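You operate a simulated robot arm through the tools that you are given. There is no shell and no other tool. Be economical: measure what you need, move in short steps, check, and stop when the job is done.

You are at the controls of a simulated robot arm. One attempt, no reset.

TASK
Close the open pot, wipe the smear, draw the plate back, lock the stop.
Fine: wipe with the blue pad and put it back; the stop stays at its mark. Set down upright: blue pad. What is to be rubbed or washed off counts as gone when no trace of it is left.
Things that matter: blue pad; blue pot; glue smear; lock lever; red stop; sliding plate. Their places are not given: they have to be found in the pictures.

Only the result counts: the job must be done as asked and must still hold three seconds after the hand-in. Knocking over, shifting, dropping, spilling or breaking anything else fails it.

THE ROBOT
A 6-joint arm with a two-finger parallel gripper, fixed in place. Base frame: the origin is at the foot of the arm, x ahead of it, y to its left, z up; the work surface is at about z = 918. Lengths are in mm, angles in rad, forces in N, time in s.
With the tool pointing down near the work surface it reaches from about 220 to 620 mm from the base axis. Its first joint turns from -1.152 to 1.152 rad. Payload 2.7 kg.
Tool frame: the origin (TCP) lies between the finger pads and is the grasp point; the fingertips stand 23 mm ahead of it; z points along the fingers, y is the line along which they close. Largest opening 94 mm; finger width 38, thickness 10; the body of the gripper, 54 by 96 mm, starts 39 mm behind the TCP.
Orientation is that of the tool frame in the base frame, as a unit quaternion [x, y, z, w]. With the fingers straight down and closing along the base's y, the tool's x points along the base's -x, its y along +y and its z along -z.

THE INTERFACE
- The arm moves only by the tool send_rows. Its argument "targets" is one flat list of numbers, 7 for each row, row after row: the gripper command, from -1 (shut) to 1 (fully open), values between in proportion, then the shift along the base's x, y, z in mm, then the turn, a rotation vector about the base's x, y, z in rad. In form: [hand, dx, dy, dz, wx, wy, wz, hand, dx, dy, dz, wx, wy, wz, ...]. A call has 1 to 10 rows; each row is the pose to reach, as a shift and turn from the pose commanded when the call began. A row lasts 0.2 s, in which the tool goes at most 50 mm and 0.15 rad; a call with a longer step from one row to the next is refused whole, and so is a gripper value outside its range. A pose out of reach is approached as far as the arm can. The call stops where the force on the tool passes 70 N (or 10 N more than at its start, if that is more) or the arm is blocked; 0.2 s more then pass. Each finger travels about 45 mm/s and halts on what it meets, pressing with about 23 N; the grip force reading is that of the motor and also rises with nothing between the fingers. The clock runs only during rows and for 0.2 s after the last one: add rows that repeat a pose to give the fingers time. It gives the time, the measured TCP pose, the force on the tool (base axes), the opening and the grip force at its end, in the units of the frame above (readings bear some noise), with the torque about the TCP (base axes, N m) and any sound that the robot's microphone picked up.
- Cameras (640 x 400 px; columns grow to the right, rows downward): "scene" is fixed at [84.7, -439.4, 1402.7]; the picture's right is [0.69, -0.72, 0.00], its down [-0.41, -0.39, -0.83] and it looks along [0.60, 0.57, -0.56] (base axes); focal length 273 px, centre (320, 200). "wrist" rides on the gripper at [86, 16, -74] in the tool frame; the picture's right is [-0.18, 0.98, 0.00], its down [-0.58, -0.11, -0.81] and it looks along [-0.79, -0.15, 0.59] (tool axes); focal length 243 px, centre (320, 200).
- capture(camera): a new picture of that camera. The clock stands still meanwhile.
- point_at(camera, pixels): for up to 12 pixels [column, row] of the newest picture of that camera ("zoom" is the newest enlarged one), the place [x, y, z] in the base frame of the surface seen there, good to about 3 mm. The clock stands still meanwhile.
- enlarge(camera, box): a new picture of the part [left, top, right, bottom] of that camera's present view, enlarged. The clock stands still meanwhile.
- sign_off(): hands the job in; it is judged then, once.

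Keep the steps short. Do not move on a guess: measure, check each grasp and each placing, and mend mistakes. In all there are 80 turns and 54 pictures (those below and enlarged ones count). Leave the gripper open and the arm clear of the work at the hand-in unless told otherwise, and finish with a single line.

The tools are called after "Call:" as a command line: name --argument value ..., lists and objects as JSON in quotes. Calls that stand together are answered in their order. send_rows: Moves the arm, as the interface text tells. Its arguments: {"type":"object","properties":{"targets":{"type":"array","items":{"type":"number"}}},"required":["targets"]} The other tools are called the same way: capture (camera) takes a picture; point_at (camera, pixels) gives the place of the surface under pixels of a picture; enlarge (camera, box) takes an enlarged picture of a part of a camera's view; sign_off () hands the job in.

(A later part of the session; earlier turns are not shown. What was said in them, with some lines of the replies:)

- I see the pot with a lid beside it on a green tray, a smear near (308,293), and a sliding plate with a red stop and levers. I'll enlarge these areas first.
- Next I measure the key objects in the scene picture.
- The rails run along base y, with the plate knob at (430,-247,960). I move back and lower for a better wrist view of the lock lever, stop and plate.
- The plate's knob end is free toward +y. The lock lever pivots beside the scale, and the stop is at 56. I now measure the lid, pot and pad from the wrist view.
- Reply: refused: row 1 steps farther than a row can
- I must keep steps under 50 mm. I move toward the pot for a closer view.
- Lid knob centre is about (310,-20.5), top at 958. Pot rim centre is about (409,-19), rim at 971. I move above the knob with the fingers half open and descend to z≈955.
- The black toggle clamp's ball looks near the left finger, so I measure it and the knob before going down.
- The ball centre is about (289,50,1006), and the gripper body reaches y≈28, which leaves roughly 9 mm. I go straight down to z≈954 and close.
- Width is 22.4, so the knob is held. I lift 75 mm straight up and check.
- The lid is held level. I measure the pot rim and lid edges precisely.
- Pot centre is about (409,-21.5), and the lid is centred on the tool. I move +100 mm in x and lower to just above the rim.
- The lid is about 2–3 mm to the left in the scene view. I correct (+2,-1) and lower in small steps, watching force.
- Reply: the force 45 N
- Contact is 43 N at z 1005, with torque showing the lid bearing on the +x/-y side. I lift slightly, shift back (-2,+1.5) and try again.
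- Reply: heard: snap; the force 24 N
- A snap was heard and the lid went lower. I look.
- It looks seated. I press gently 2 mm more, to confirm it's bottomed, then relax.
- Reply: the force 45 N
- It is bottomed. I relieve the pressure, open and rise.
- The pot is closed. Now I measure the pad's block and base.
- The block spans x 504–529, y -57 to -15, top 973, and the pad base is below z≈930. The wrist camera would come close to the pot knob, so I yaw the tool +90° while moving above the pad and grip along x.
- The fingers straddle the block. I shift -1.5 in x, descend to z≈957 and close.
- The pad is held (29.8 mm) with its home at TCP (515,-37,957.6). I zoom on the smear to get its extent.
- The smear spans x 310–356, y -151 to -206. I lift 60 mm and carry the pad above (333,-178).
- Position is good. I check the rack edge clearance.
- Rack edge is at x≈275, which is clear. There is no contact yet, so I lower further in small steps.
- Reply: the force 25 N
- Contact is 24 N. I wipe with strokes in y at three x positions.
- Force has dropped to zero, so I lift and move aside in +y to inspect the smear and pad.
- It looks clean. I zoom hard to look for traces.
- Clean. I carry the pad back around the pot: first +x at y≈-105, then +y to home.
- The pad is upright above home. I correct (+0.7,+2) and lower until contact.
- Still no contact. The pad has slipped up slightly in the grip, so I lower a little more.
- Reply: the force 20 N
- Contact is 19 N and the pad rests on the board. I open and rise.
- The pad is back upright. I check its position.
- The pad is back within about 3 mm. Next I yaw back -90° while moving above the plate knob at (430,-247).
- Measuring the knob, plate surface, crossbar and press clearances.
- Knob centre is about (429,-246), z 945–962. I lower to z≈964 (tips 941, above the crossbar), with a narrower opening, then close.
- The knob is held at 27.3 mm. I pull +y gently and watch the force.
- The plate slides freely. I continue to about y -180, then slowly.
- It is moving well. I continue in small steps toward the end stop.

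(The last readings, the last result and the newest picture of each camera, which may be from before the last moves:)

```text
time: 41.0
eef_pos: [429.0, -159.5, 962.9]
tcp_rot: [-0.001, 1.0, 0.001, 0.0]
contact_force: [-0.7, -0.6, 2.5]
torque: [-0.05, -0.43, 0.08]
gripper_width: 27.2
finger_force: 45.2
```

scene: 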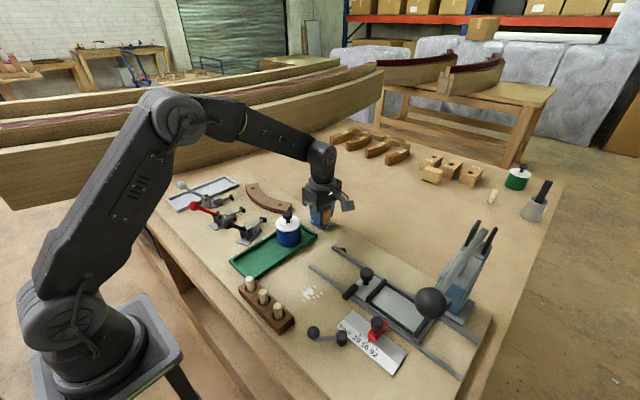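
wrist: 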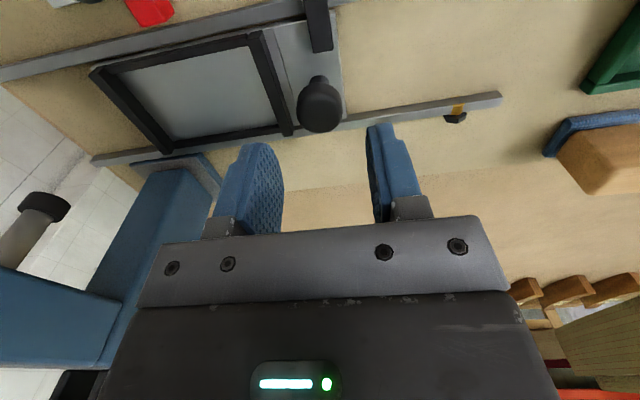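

Call:
enlarge --camera "scene" --box '[290, 210, 410, 290]'

Call:
capture --camera "wrist"

```text
5.00 times, centred on (350, 250) of scene
```

zoom: 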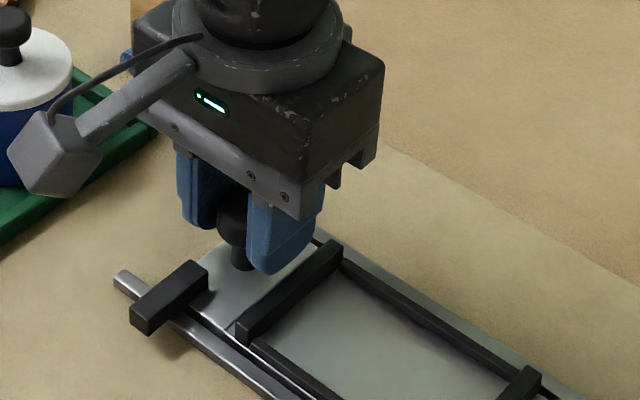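

```text
15 pictures are left
```

wrist: 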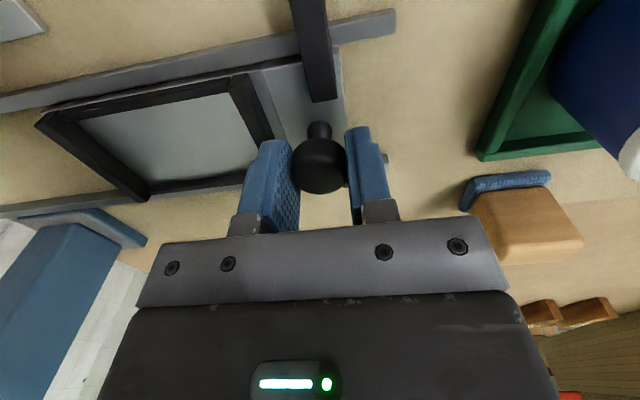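

No stop met yet; the rails end at y≈-122. I go on gently, a few mm at a time, to feel for the end stop.

Call:
send_rows --targets '[-1, 0, 2, 0, 0, 0, 0, -1, 0, 4, 0, 0, 0, 0, -1, 0, 6, 0, 0, 0, 0, -1, 0, 8, 0, 0, 0, 0, -1, 0, 8, 0, 0, 0, 0]'

```text
time: 42.2
eef_pos: [429.9, -150.7, 963.1]
tcp_rot: [-0.002, 1.0, -0.001, 0.0]
contact_force: [2.5, -0.3, 5.3]
torque: [0.0, 0.22, -0.03]
gripper_width: 27.3
finger_force: 45.2
```

Call:
send_rows --targets '[-1, 0, 2, 0, 0, 0, 0, -1, 0, 4, 0, 0, 0, 0, -1, 0, 6, 0, 0, 0, 0, -1, 0, 6, 0, 0, 0, 0]'

```text
time: 43.2
eef_pos: [429.8, -145.4, 964.0]
tcp_rot: [0.0, 1.0, 0.0, 0.0]
contact_force: [4.3, -1.6, 3.4]
torque: [-0.08, 0.12, -0.01]
gripper_width: 27.3
finger_force: 44.9
```

Call:
send_rows --targets '[-1, 0, 2, 0, 0, 0, 0, -1, 0, 4, 0, 0, 0, 0, -1, 0, 6, 0, 0, 0, 0, -1, 0, 6, 0, 0, 0, 0]'

Call:
enlarge --camera "scene" --box '[290, 210, 410, 290]'

```text
time: 44.2
eef_pos: [430.1, -139.2, 963.2]
tcp_rot: [-0.001, 1.0, 0.0, 0.0]
contact_force: [5.8, 4.7, 4.9]
torque: [0.11, 0.31, -0.12]
gripper_width: 27.4
finger_force: 44.9
```

```text
5.00 times, centred on (350, 250) of scene
```

zoom: 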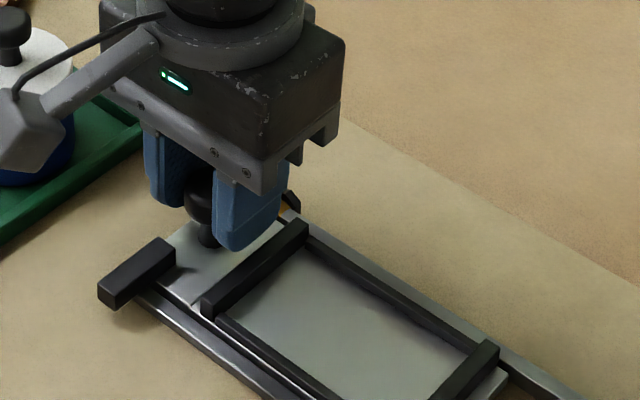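

The orange mark on the rail reappears beside the plate, and the plate edge is almost at the rail end. I pull in tiny steps, watching force.

Call:
send_rows --targets '[-1, 0, 1.5, 0, 0, 0, 0, -1, 0, 3, 0, 0, 0, 0, -1, 0, 4.5, 0, 0, 0, 0, -1, 0, 4.5, 0, 0, 0, 0]'

```text
time: 45.2
eef_pos: [429.6, -137.8, 964.3]
tcp_rot: [0.0, 1.0, -0.002, 0.001]
contact_force: [4.8, -26.8, -1.3]
torque: [-0.5, -0.04, 0.07]
gripper_width: 27.4
finger_force: 45.2
```

There is -27 N of resistance at y≈-138, so the plate is at its end stop. I relax the pull, release the knob and rise.

Call:
send_rows --targets '[-1, 0, -3, 0, 0, 0, 0, -0.2, 0, -3, 0, 0, 0, 0, -0.2, 0, -3, 0, 0, 0, 0, -0.2, 0, -3, 30, 0, 0, 0, -0.2, 0, -3, 70, 0, 0, 0, -0.2, 0, -3, 100, 0, 0, 0]'

Call:
enlarge --camera "scene" --box '[290, 220, 430, 370]'

```text
time: 46.6
eef_pos: [429.7, -137.0, 1064.0]
tcp_rot: [0.0, 1.0, 0.0, 0.0]
contact_force: [0.8, 0.5, -0.6]
torque: [0.0, 0.03, -0.02]
gripper_width: 37.7
finger_force: 0.1
```

```text
2.67 times, centred on (360, 295) of scene
```

zoom: 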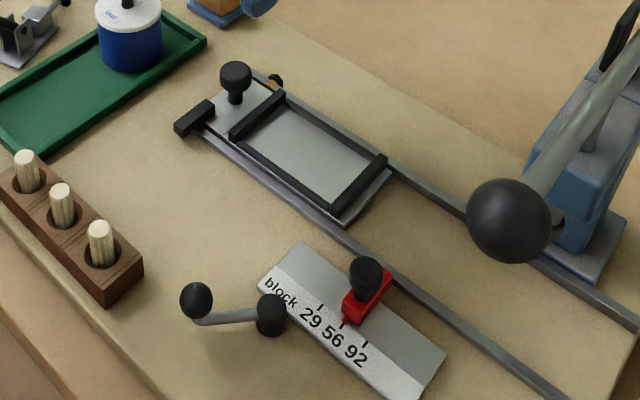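

The plate is fully back. Now I measure the lock lever's ball, arm and pivot, plus the stop.

Call:
point_at --camera "zoom" --pixels '[[197, 292], [197, 312], [212, 320], [235, 318], [271, 303], [271, 328], [258, 315], [345, 322], [366, 268], [235, 70], [282, 302], [300, 245]]'

```text
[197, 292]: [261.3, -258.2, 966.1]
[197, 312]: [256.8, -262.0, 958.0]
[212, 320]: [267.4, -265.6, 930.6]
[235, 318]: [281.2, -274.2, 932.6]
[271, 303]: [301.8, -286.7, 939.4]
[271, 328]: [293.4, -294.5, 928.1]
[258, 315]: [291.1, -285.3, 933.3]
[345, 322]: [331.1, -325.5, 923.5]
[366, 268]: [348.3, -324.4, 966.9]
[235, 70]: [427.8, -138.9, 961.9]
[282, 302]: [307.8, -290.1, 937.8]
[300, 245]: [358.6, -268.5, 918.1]
```

Pivot is near (301,-290) and ball near (263,-259), z≈958, with a radius of about 49 mm. I move above the ball.

Call:
send_rows --targets '[0, -33, -24, 0, 0, 0, 0, 0, -67, -48, 0, 0, 0, 0, 0, -100, -72, 0, 0, 0, 0, 0, -134, -97, 0, 0, 0, 0, 0, -167, -121.5, 0, 0, 0, 0, 0, -167, -121.5, -30, 0, 0, 0, 0, -167, -121.5, -54, 0, 0, 0, 0, -167, -121.5, -54, 0, 0, 0]'

Call:
capture --camera "wrist"

```text
time: 48.4
eef_pos: [263.3, -259.6, 1009.9]
tcp_rot: [0.0, 1.0, 0.0, 0.0]
contact_force: [-0.1, -0.1, 0.2]
torque: [-0.03, -0.03, 0.05]
gripper_width: 46.7
finger_force: 0.1
```

```text
12 pictures are left
```

wrist: 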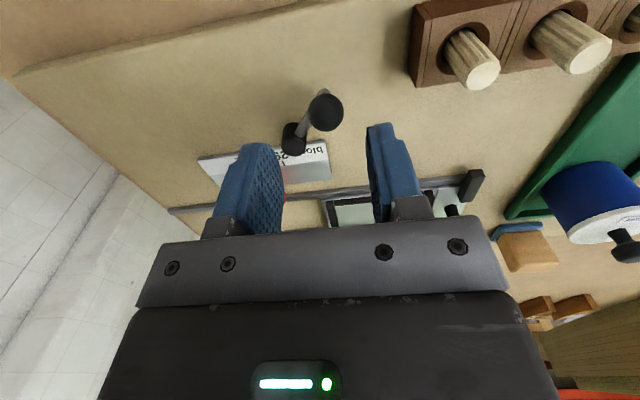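

Call:
point_at --camera "wrist" --pixels '[[325, 110], [312, 108], [339, 108], [325, 96], [325, 124], [293, 130], [293, 145], [288, 127], [300, 127]]'

```text
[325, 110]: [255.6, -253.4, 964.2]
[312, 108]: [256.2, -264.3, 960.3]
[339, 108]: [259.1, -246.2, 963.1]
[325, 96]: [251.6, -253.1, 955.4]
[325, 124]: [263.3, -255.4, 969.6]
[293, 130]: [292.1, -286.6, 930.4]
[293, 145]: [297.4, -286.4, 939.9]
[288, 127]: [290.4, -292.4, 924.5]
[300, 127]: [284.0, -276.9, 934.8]
```

Ball centre is about (261,-256,960). I descend to z≈963 and grip.

Call:
send_rows --targets '[0, -2, 3, -20, 0, 0, 0, 0, -2, 3, -40, 0, 0, 0, 0, -2, 3, -47, 0, 0, 0, 0, -2, 3, -47, 0, 0, 0, -1, -2, 3, -47, 0, 0, 0, -1, -2, 3, -47, 0, 0, 0, -1, -2, 3, -47, 0, 0, 0]'

Call:
capture --camera "wrist"

```text
time: 50.0
eef_pos: [261.0, -256.5, 962.9]
tcp_rot: [0.0, 1.0, 0.0, -0.001]
contact_force: [-3.3, 5.3, -0.1]
torque: [0.03, 0.1, 0.04]
gripper_width: 21.3
finger_force: 45.3
```

```text
11 pictures are left
```

wrist: 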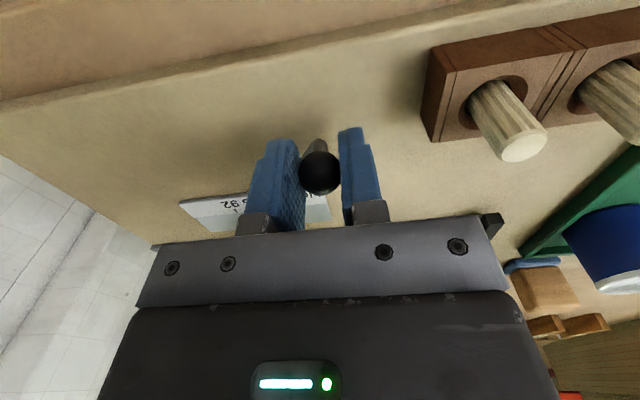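

The ball is held. I test a small clockwise swing (seen from above) and read the force.

Call:
send_rows --targets '[-1, 2, 2, 0, 0, 0, 0, -1, 4, 4, 0, 0, 0, 0, -1, 4, 4, 0, 0, 0, 0]'

```text
time: 50.8
eef_pos: [262.1, -253.3, 962.9]
tcp_rot: [0.001, 1.0, 0.0, -0.002]
contact_force: [-31.0, -23.5, -3.3]
torque: [-0.25, 0.38, -0.26]
gripper_width: 21.2
finger_force: 44.9
```

Strong resistance this way (39 N). I try the opposite direction.

Call:
send_rows --targets '[-1, -2, -2, 0, 0, 0, 0, -1, -4, -4, 0, 0, 0, 0, -1, -6, -6.5, 0, 0, 0, 0, -1, -7, -8, 0, 0, 0, 0, -1, -7, -8, 0, 0, 0, 0]'

```text
time: 52.0
eef_pos: [257.1, -259.4, 963.6]
tcp_rot: [-0.001, 1.0, 0.0, 0.0]
contact_force: [-7.5, 17.1, 4.0]
torque: [0.13, -0.16, 0.5]
gripper_width: 21.3
finger_force: 45.2
```

It moves counter-clockwise with light force. I continue along the arc, pivot ≈(301.5,-290), R≈53.5.

Call:
send_rows --targets '[-1, -3.7, -4.4, 0, 0, 0, 0, -1, -6.1, -9.5, 0, 0, 0, 0, -1, -7.9, -14.8, 0, 0, 0, 0, -1, -9.2, -20.2, 0, 0, 0, 0, -1, -9.9, -25.8, 0, 0, 0, 0, -1, -9.9, -25.8, 0, 0, 0, 0]'

Call:
enlarge --camera "scene" --box '[270, 280, 410, 380]'

```text
time: 53.4
eef_pos: [248.2, -287.2, 963.8]
tcp_rot: [0.0, 1.0, -0.001, 0.0]
contact_force: [-2.7, 8.0, 0.9]
torque: [0.07, -0.1, 0.42]
gripper_width: 21.5
finger_force: 45.4
```

```text
4.00 times, centred on (340, 330) of scene
```

zoom: 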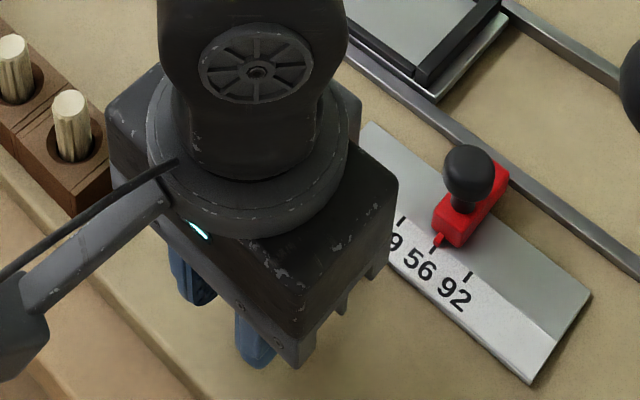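

It moves freely and the stop is unmoved. I continue the arc.

Call:
send_rows --targets '[-1, -0.1, -5.6, 0, 0, 0, 0, -1, 0.4, -11.1, 0, 0, 0, 0, -1, 1.5, -16.6, 0, 0, 0, 0, -1, 3.1, -22, 0, 0, 0, 0, -1, 5.3, -27.2, 0, 0, 0, 0, -1, 5.3, -27.2, 0, 0, 0, 0]'

```text
time: 54.8
eef_pos: [253.8, -313.6, 962.7]
tcp_rot: [0.0, 1.0, -0.002, 0.0]
contact_force: [-0.3, 8.4, 9.5]
torque: [0.12, 0.07, 0.43]
gripper_width: 21.3
finger_force: 45.4
```

Still free at about 206°. I continue in smaller steps.

Call:
send_rows --targets '[-1, 2.7, -4.9, 0, 0, 0, 0, -1, 5.9, -9.4, 0, 0, 0, 0, -1, 9.6, -13.7, 0, 0, 0, 0, -1, 9.6, -13.7, 0, 0, 0, 0]'

Call:
capture --camera "scene"

```text
time: 55.6
eef_pos: [257.5, -320.4, 961.8]
tcp_rot: [0.0, 1.0, 0.013, -0.011]
contact_force: [-10.3, 17.8, 17.3]
torque: [0.36, 0.21, 0.14]
gripper_width: 21.6
finger_force: 44.5
stopped in row 4: the force on the tool passed its limit at 72 N (the readings are from after the stop); the commanded pose is now the measured one
```

```text
9 pictures are left
```

scene: 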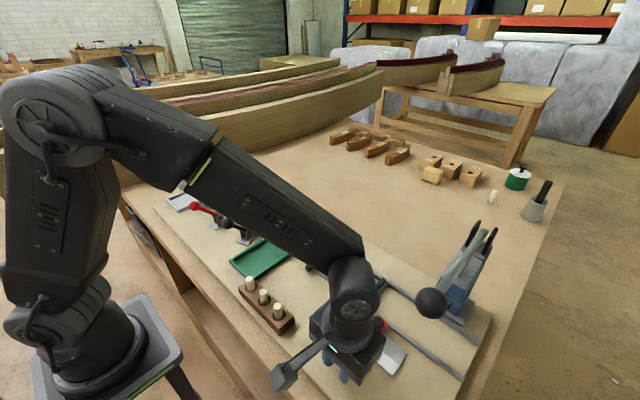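

The lever hit a hard end after about 75° of swing, so it has gone from one limit to the other. I release, rise and check the lever and stop.

Call:
send_rows --targets '[-1, 0, 0, 0, 0, 0, 0, 0, 0, 0, 0, 0, 0, 0, 0, 0, 0, 0, 0, 0, 0, 0, 0, 0, 0, 0, 0, 0, 0, 0, 0, 30, 0, 0, 0, 0, 0, 0, 60, 0, 0, 0, 0, -10, 40, 90, 0, 0, 0, 0, -10, 85, 110, 0, 0, 0, 0, -10, 130, 130, 0, 0, 0, 0, -10, 170, 150, 0, 0, 0]'

Call:
enlarge --camera "scene" --box '[290, 280, 420, 380]'

Call:
capture --camera "scene"

```text
refused: row 7 steps farther than a row can; nothing moved
```

```text
4.00 times, centred on (355, 330) of scene
```

zoom: 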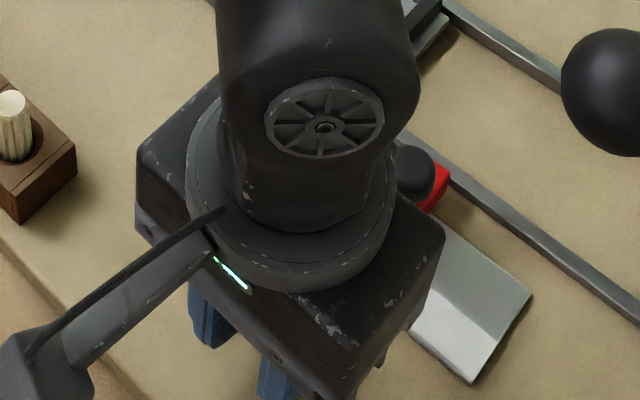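

```text
7 pictures are left
```

scene: 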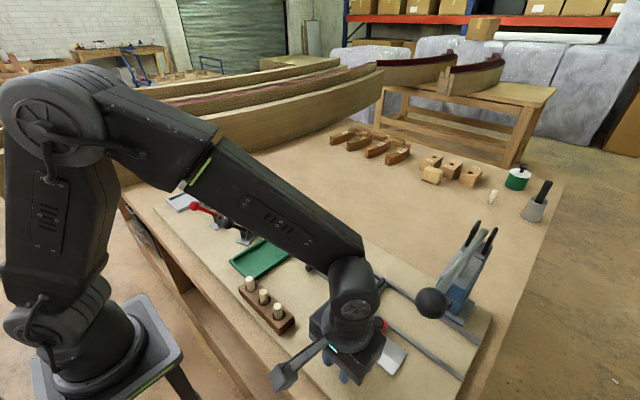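

One step was too long. I release and rise with shorter steps.

Call:
send_rows --targets '[-1, 0, 0, 0, 0, 0, 0, 0, 0, 0, 0, 0, 0, 0, 0, 0, 0, 0, 0, 0, 0, 0, 0, 0, 0, 0, 0, 0, 0, 0, 0, 30, 0, 0, 0, 0, 0, 0, 60, 0, 0, 0, 0, -5, 25, 90, 0, 0, 0, 0, -10, 65, 110, 0, 0, 0, 0, -10, 105, 130, 0, 0, 0, 0, -10, 150, 150, 0, 0, 0]'

Call:
enlarge --camera "scene" --box '[290, 280, 420, 380]'

```text
time: 57.8
eef_pos: [248.8, -171.1, 1111.9]
tcp_rot: [0.0, 1.0, 0.011, -0.008]
contact_force: [-0.3, 0.0, -0.5]
torque: [-0.01, -0.03, 0.03]
gripper_width: 47.0
finger_force: 0.0
```

```text
4.00 times, centred on (355, 330) of scene
```

zoom: 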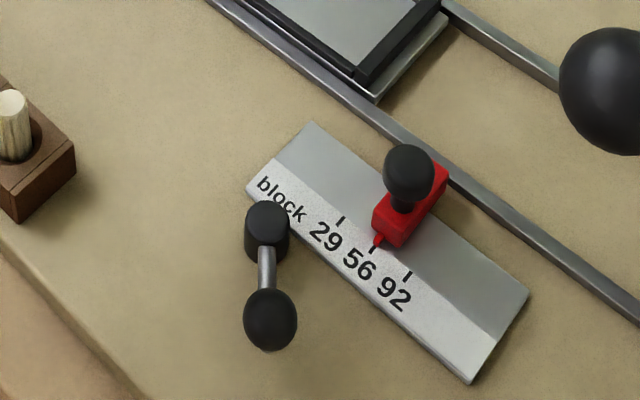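

The lever has swung and the stop's pointer is still at 56. I measure the lever to confirm it stayed at the limit.

Call:
point_at --camera "zoom" --pixels '[[270, 305], [270, 330], [267, 215], [267, 262], [376, 243]]'

Call:
capture --camera "scene"

```text
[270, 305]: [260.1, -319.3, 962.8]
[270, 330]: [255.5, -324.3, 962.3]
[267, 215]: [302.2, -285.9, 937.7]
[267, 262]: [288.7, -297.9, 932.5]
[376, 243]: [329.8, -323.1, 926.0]
```

```text
5 pictures are left
```

scene: 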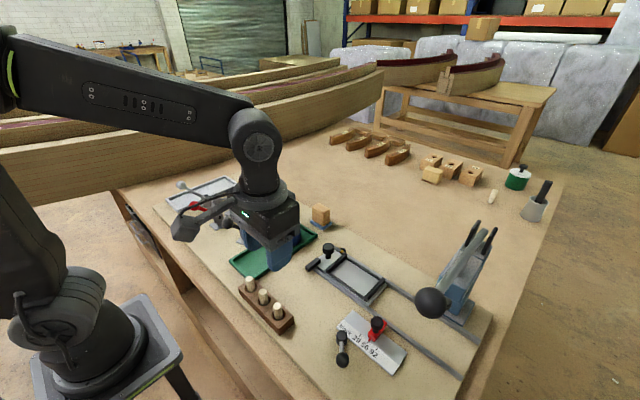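

The lever stayed at its far limit. I move the arm up and clear with the gripper open, then make a final check.

Call:
send_rows --targets '[1, 20, 0, 30, 0, 0, 0, 1, 40, 0, 60, 0, 0, 0, 1, 65, 0, 90, 0, 0, 0, 1, 95, 0, 115, 0, 0, 0, 1, 130, 0, 120, 0, 0, 0, 1, 130, 0, 120, 0, 0, 0]'

Call:
capture --camera "scene"

Call:
enlarge --camera "scene" --box '[220, 190, 420, 370]'

```text
time: 59.2
eef_pos: [378.1, -172.1, 1230.3]
tcp_rot: [0.001, 1.0, 0.011, -0.009]
contact_force: [-0.3, 0.4, 0.0]
torque: [0.03, 0.04, 0.01]
gripper_width: 94.0
finger_force: 0.0
```

```text
4 pictures are left
```

scene: 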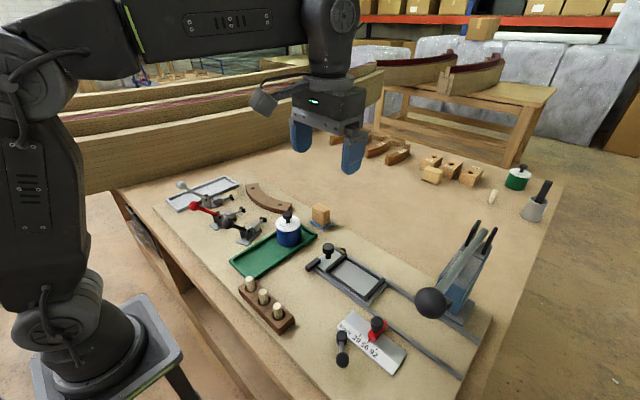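

```text
2.22 times, centred on (320, 280) of scene
```

zoom: 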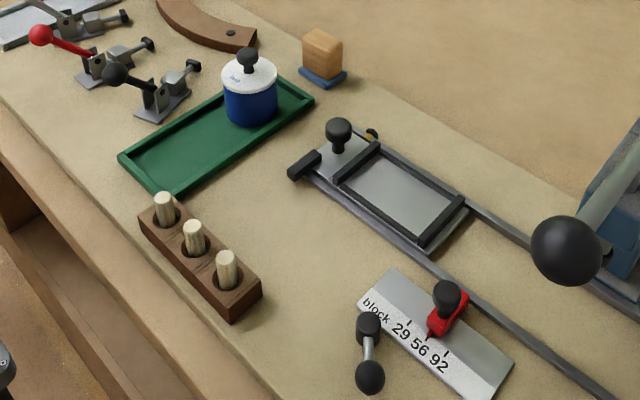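

The picture shows the pot closed, the smear gone, the pad back upright, the plate drawn to its end stop, the stop at 56 and the lever over. I hand in.

Call:
sign_off

```text
The job is handed in.
```

I handed the job in: the pot is closed, the smear is wiped off with no trace visible, the blue pad is back upright about 3 mm from where it stood, the plate is drawn back to its end stop, and the lock lever is swung to its far limit (no click was heard to confirm the lock) with the red stop still at 56.
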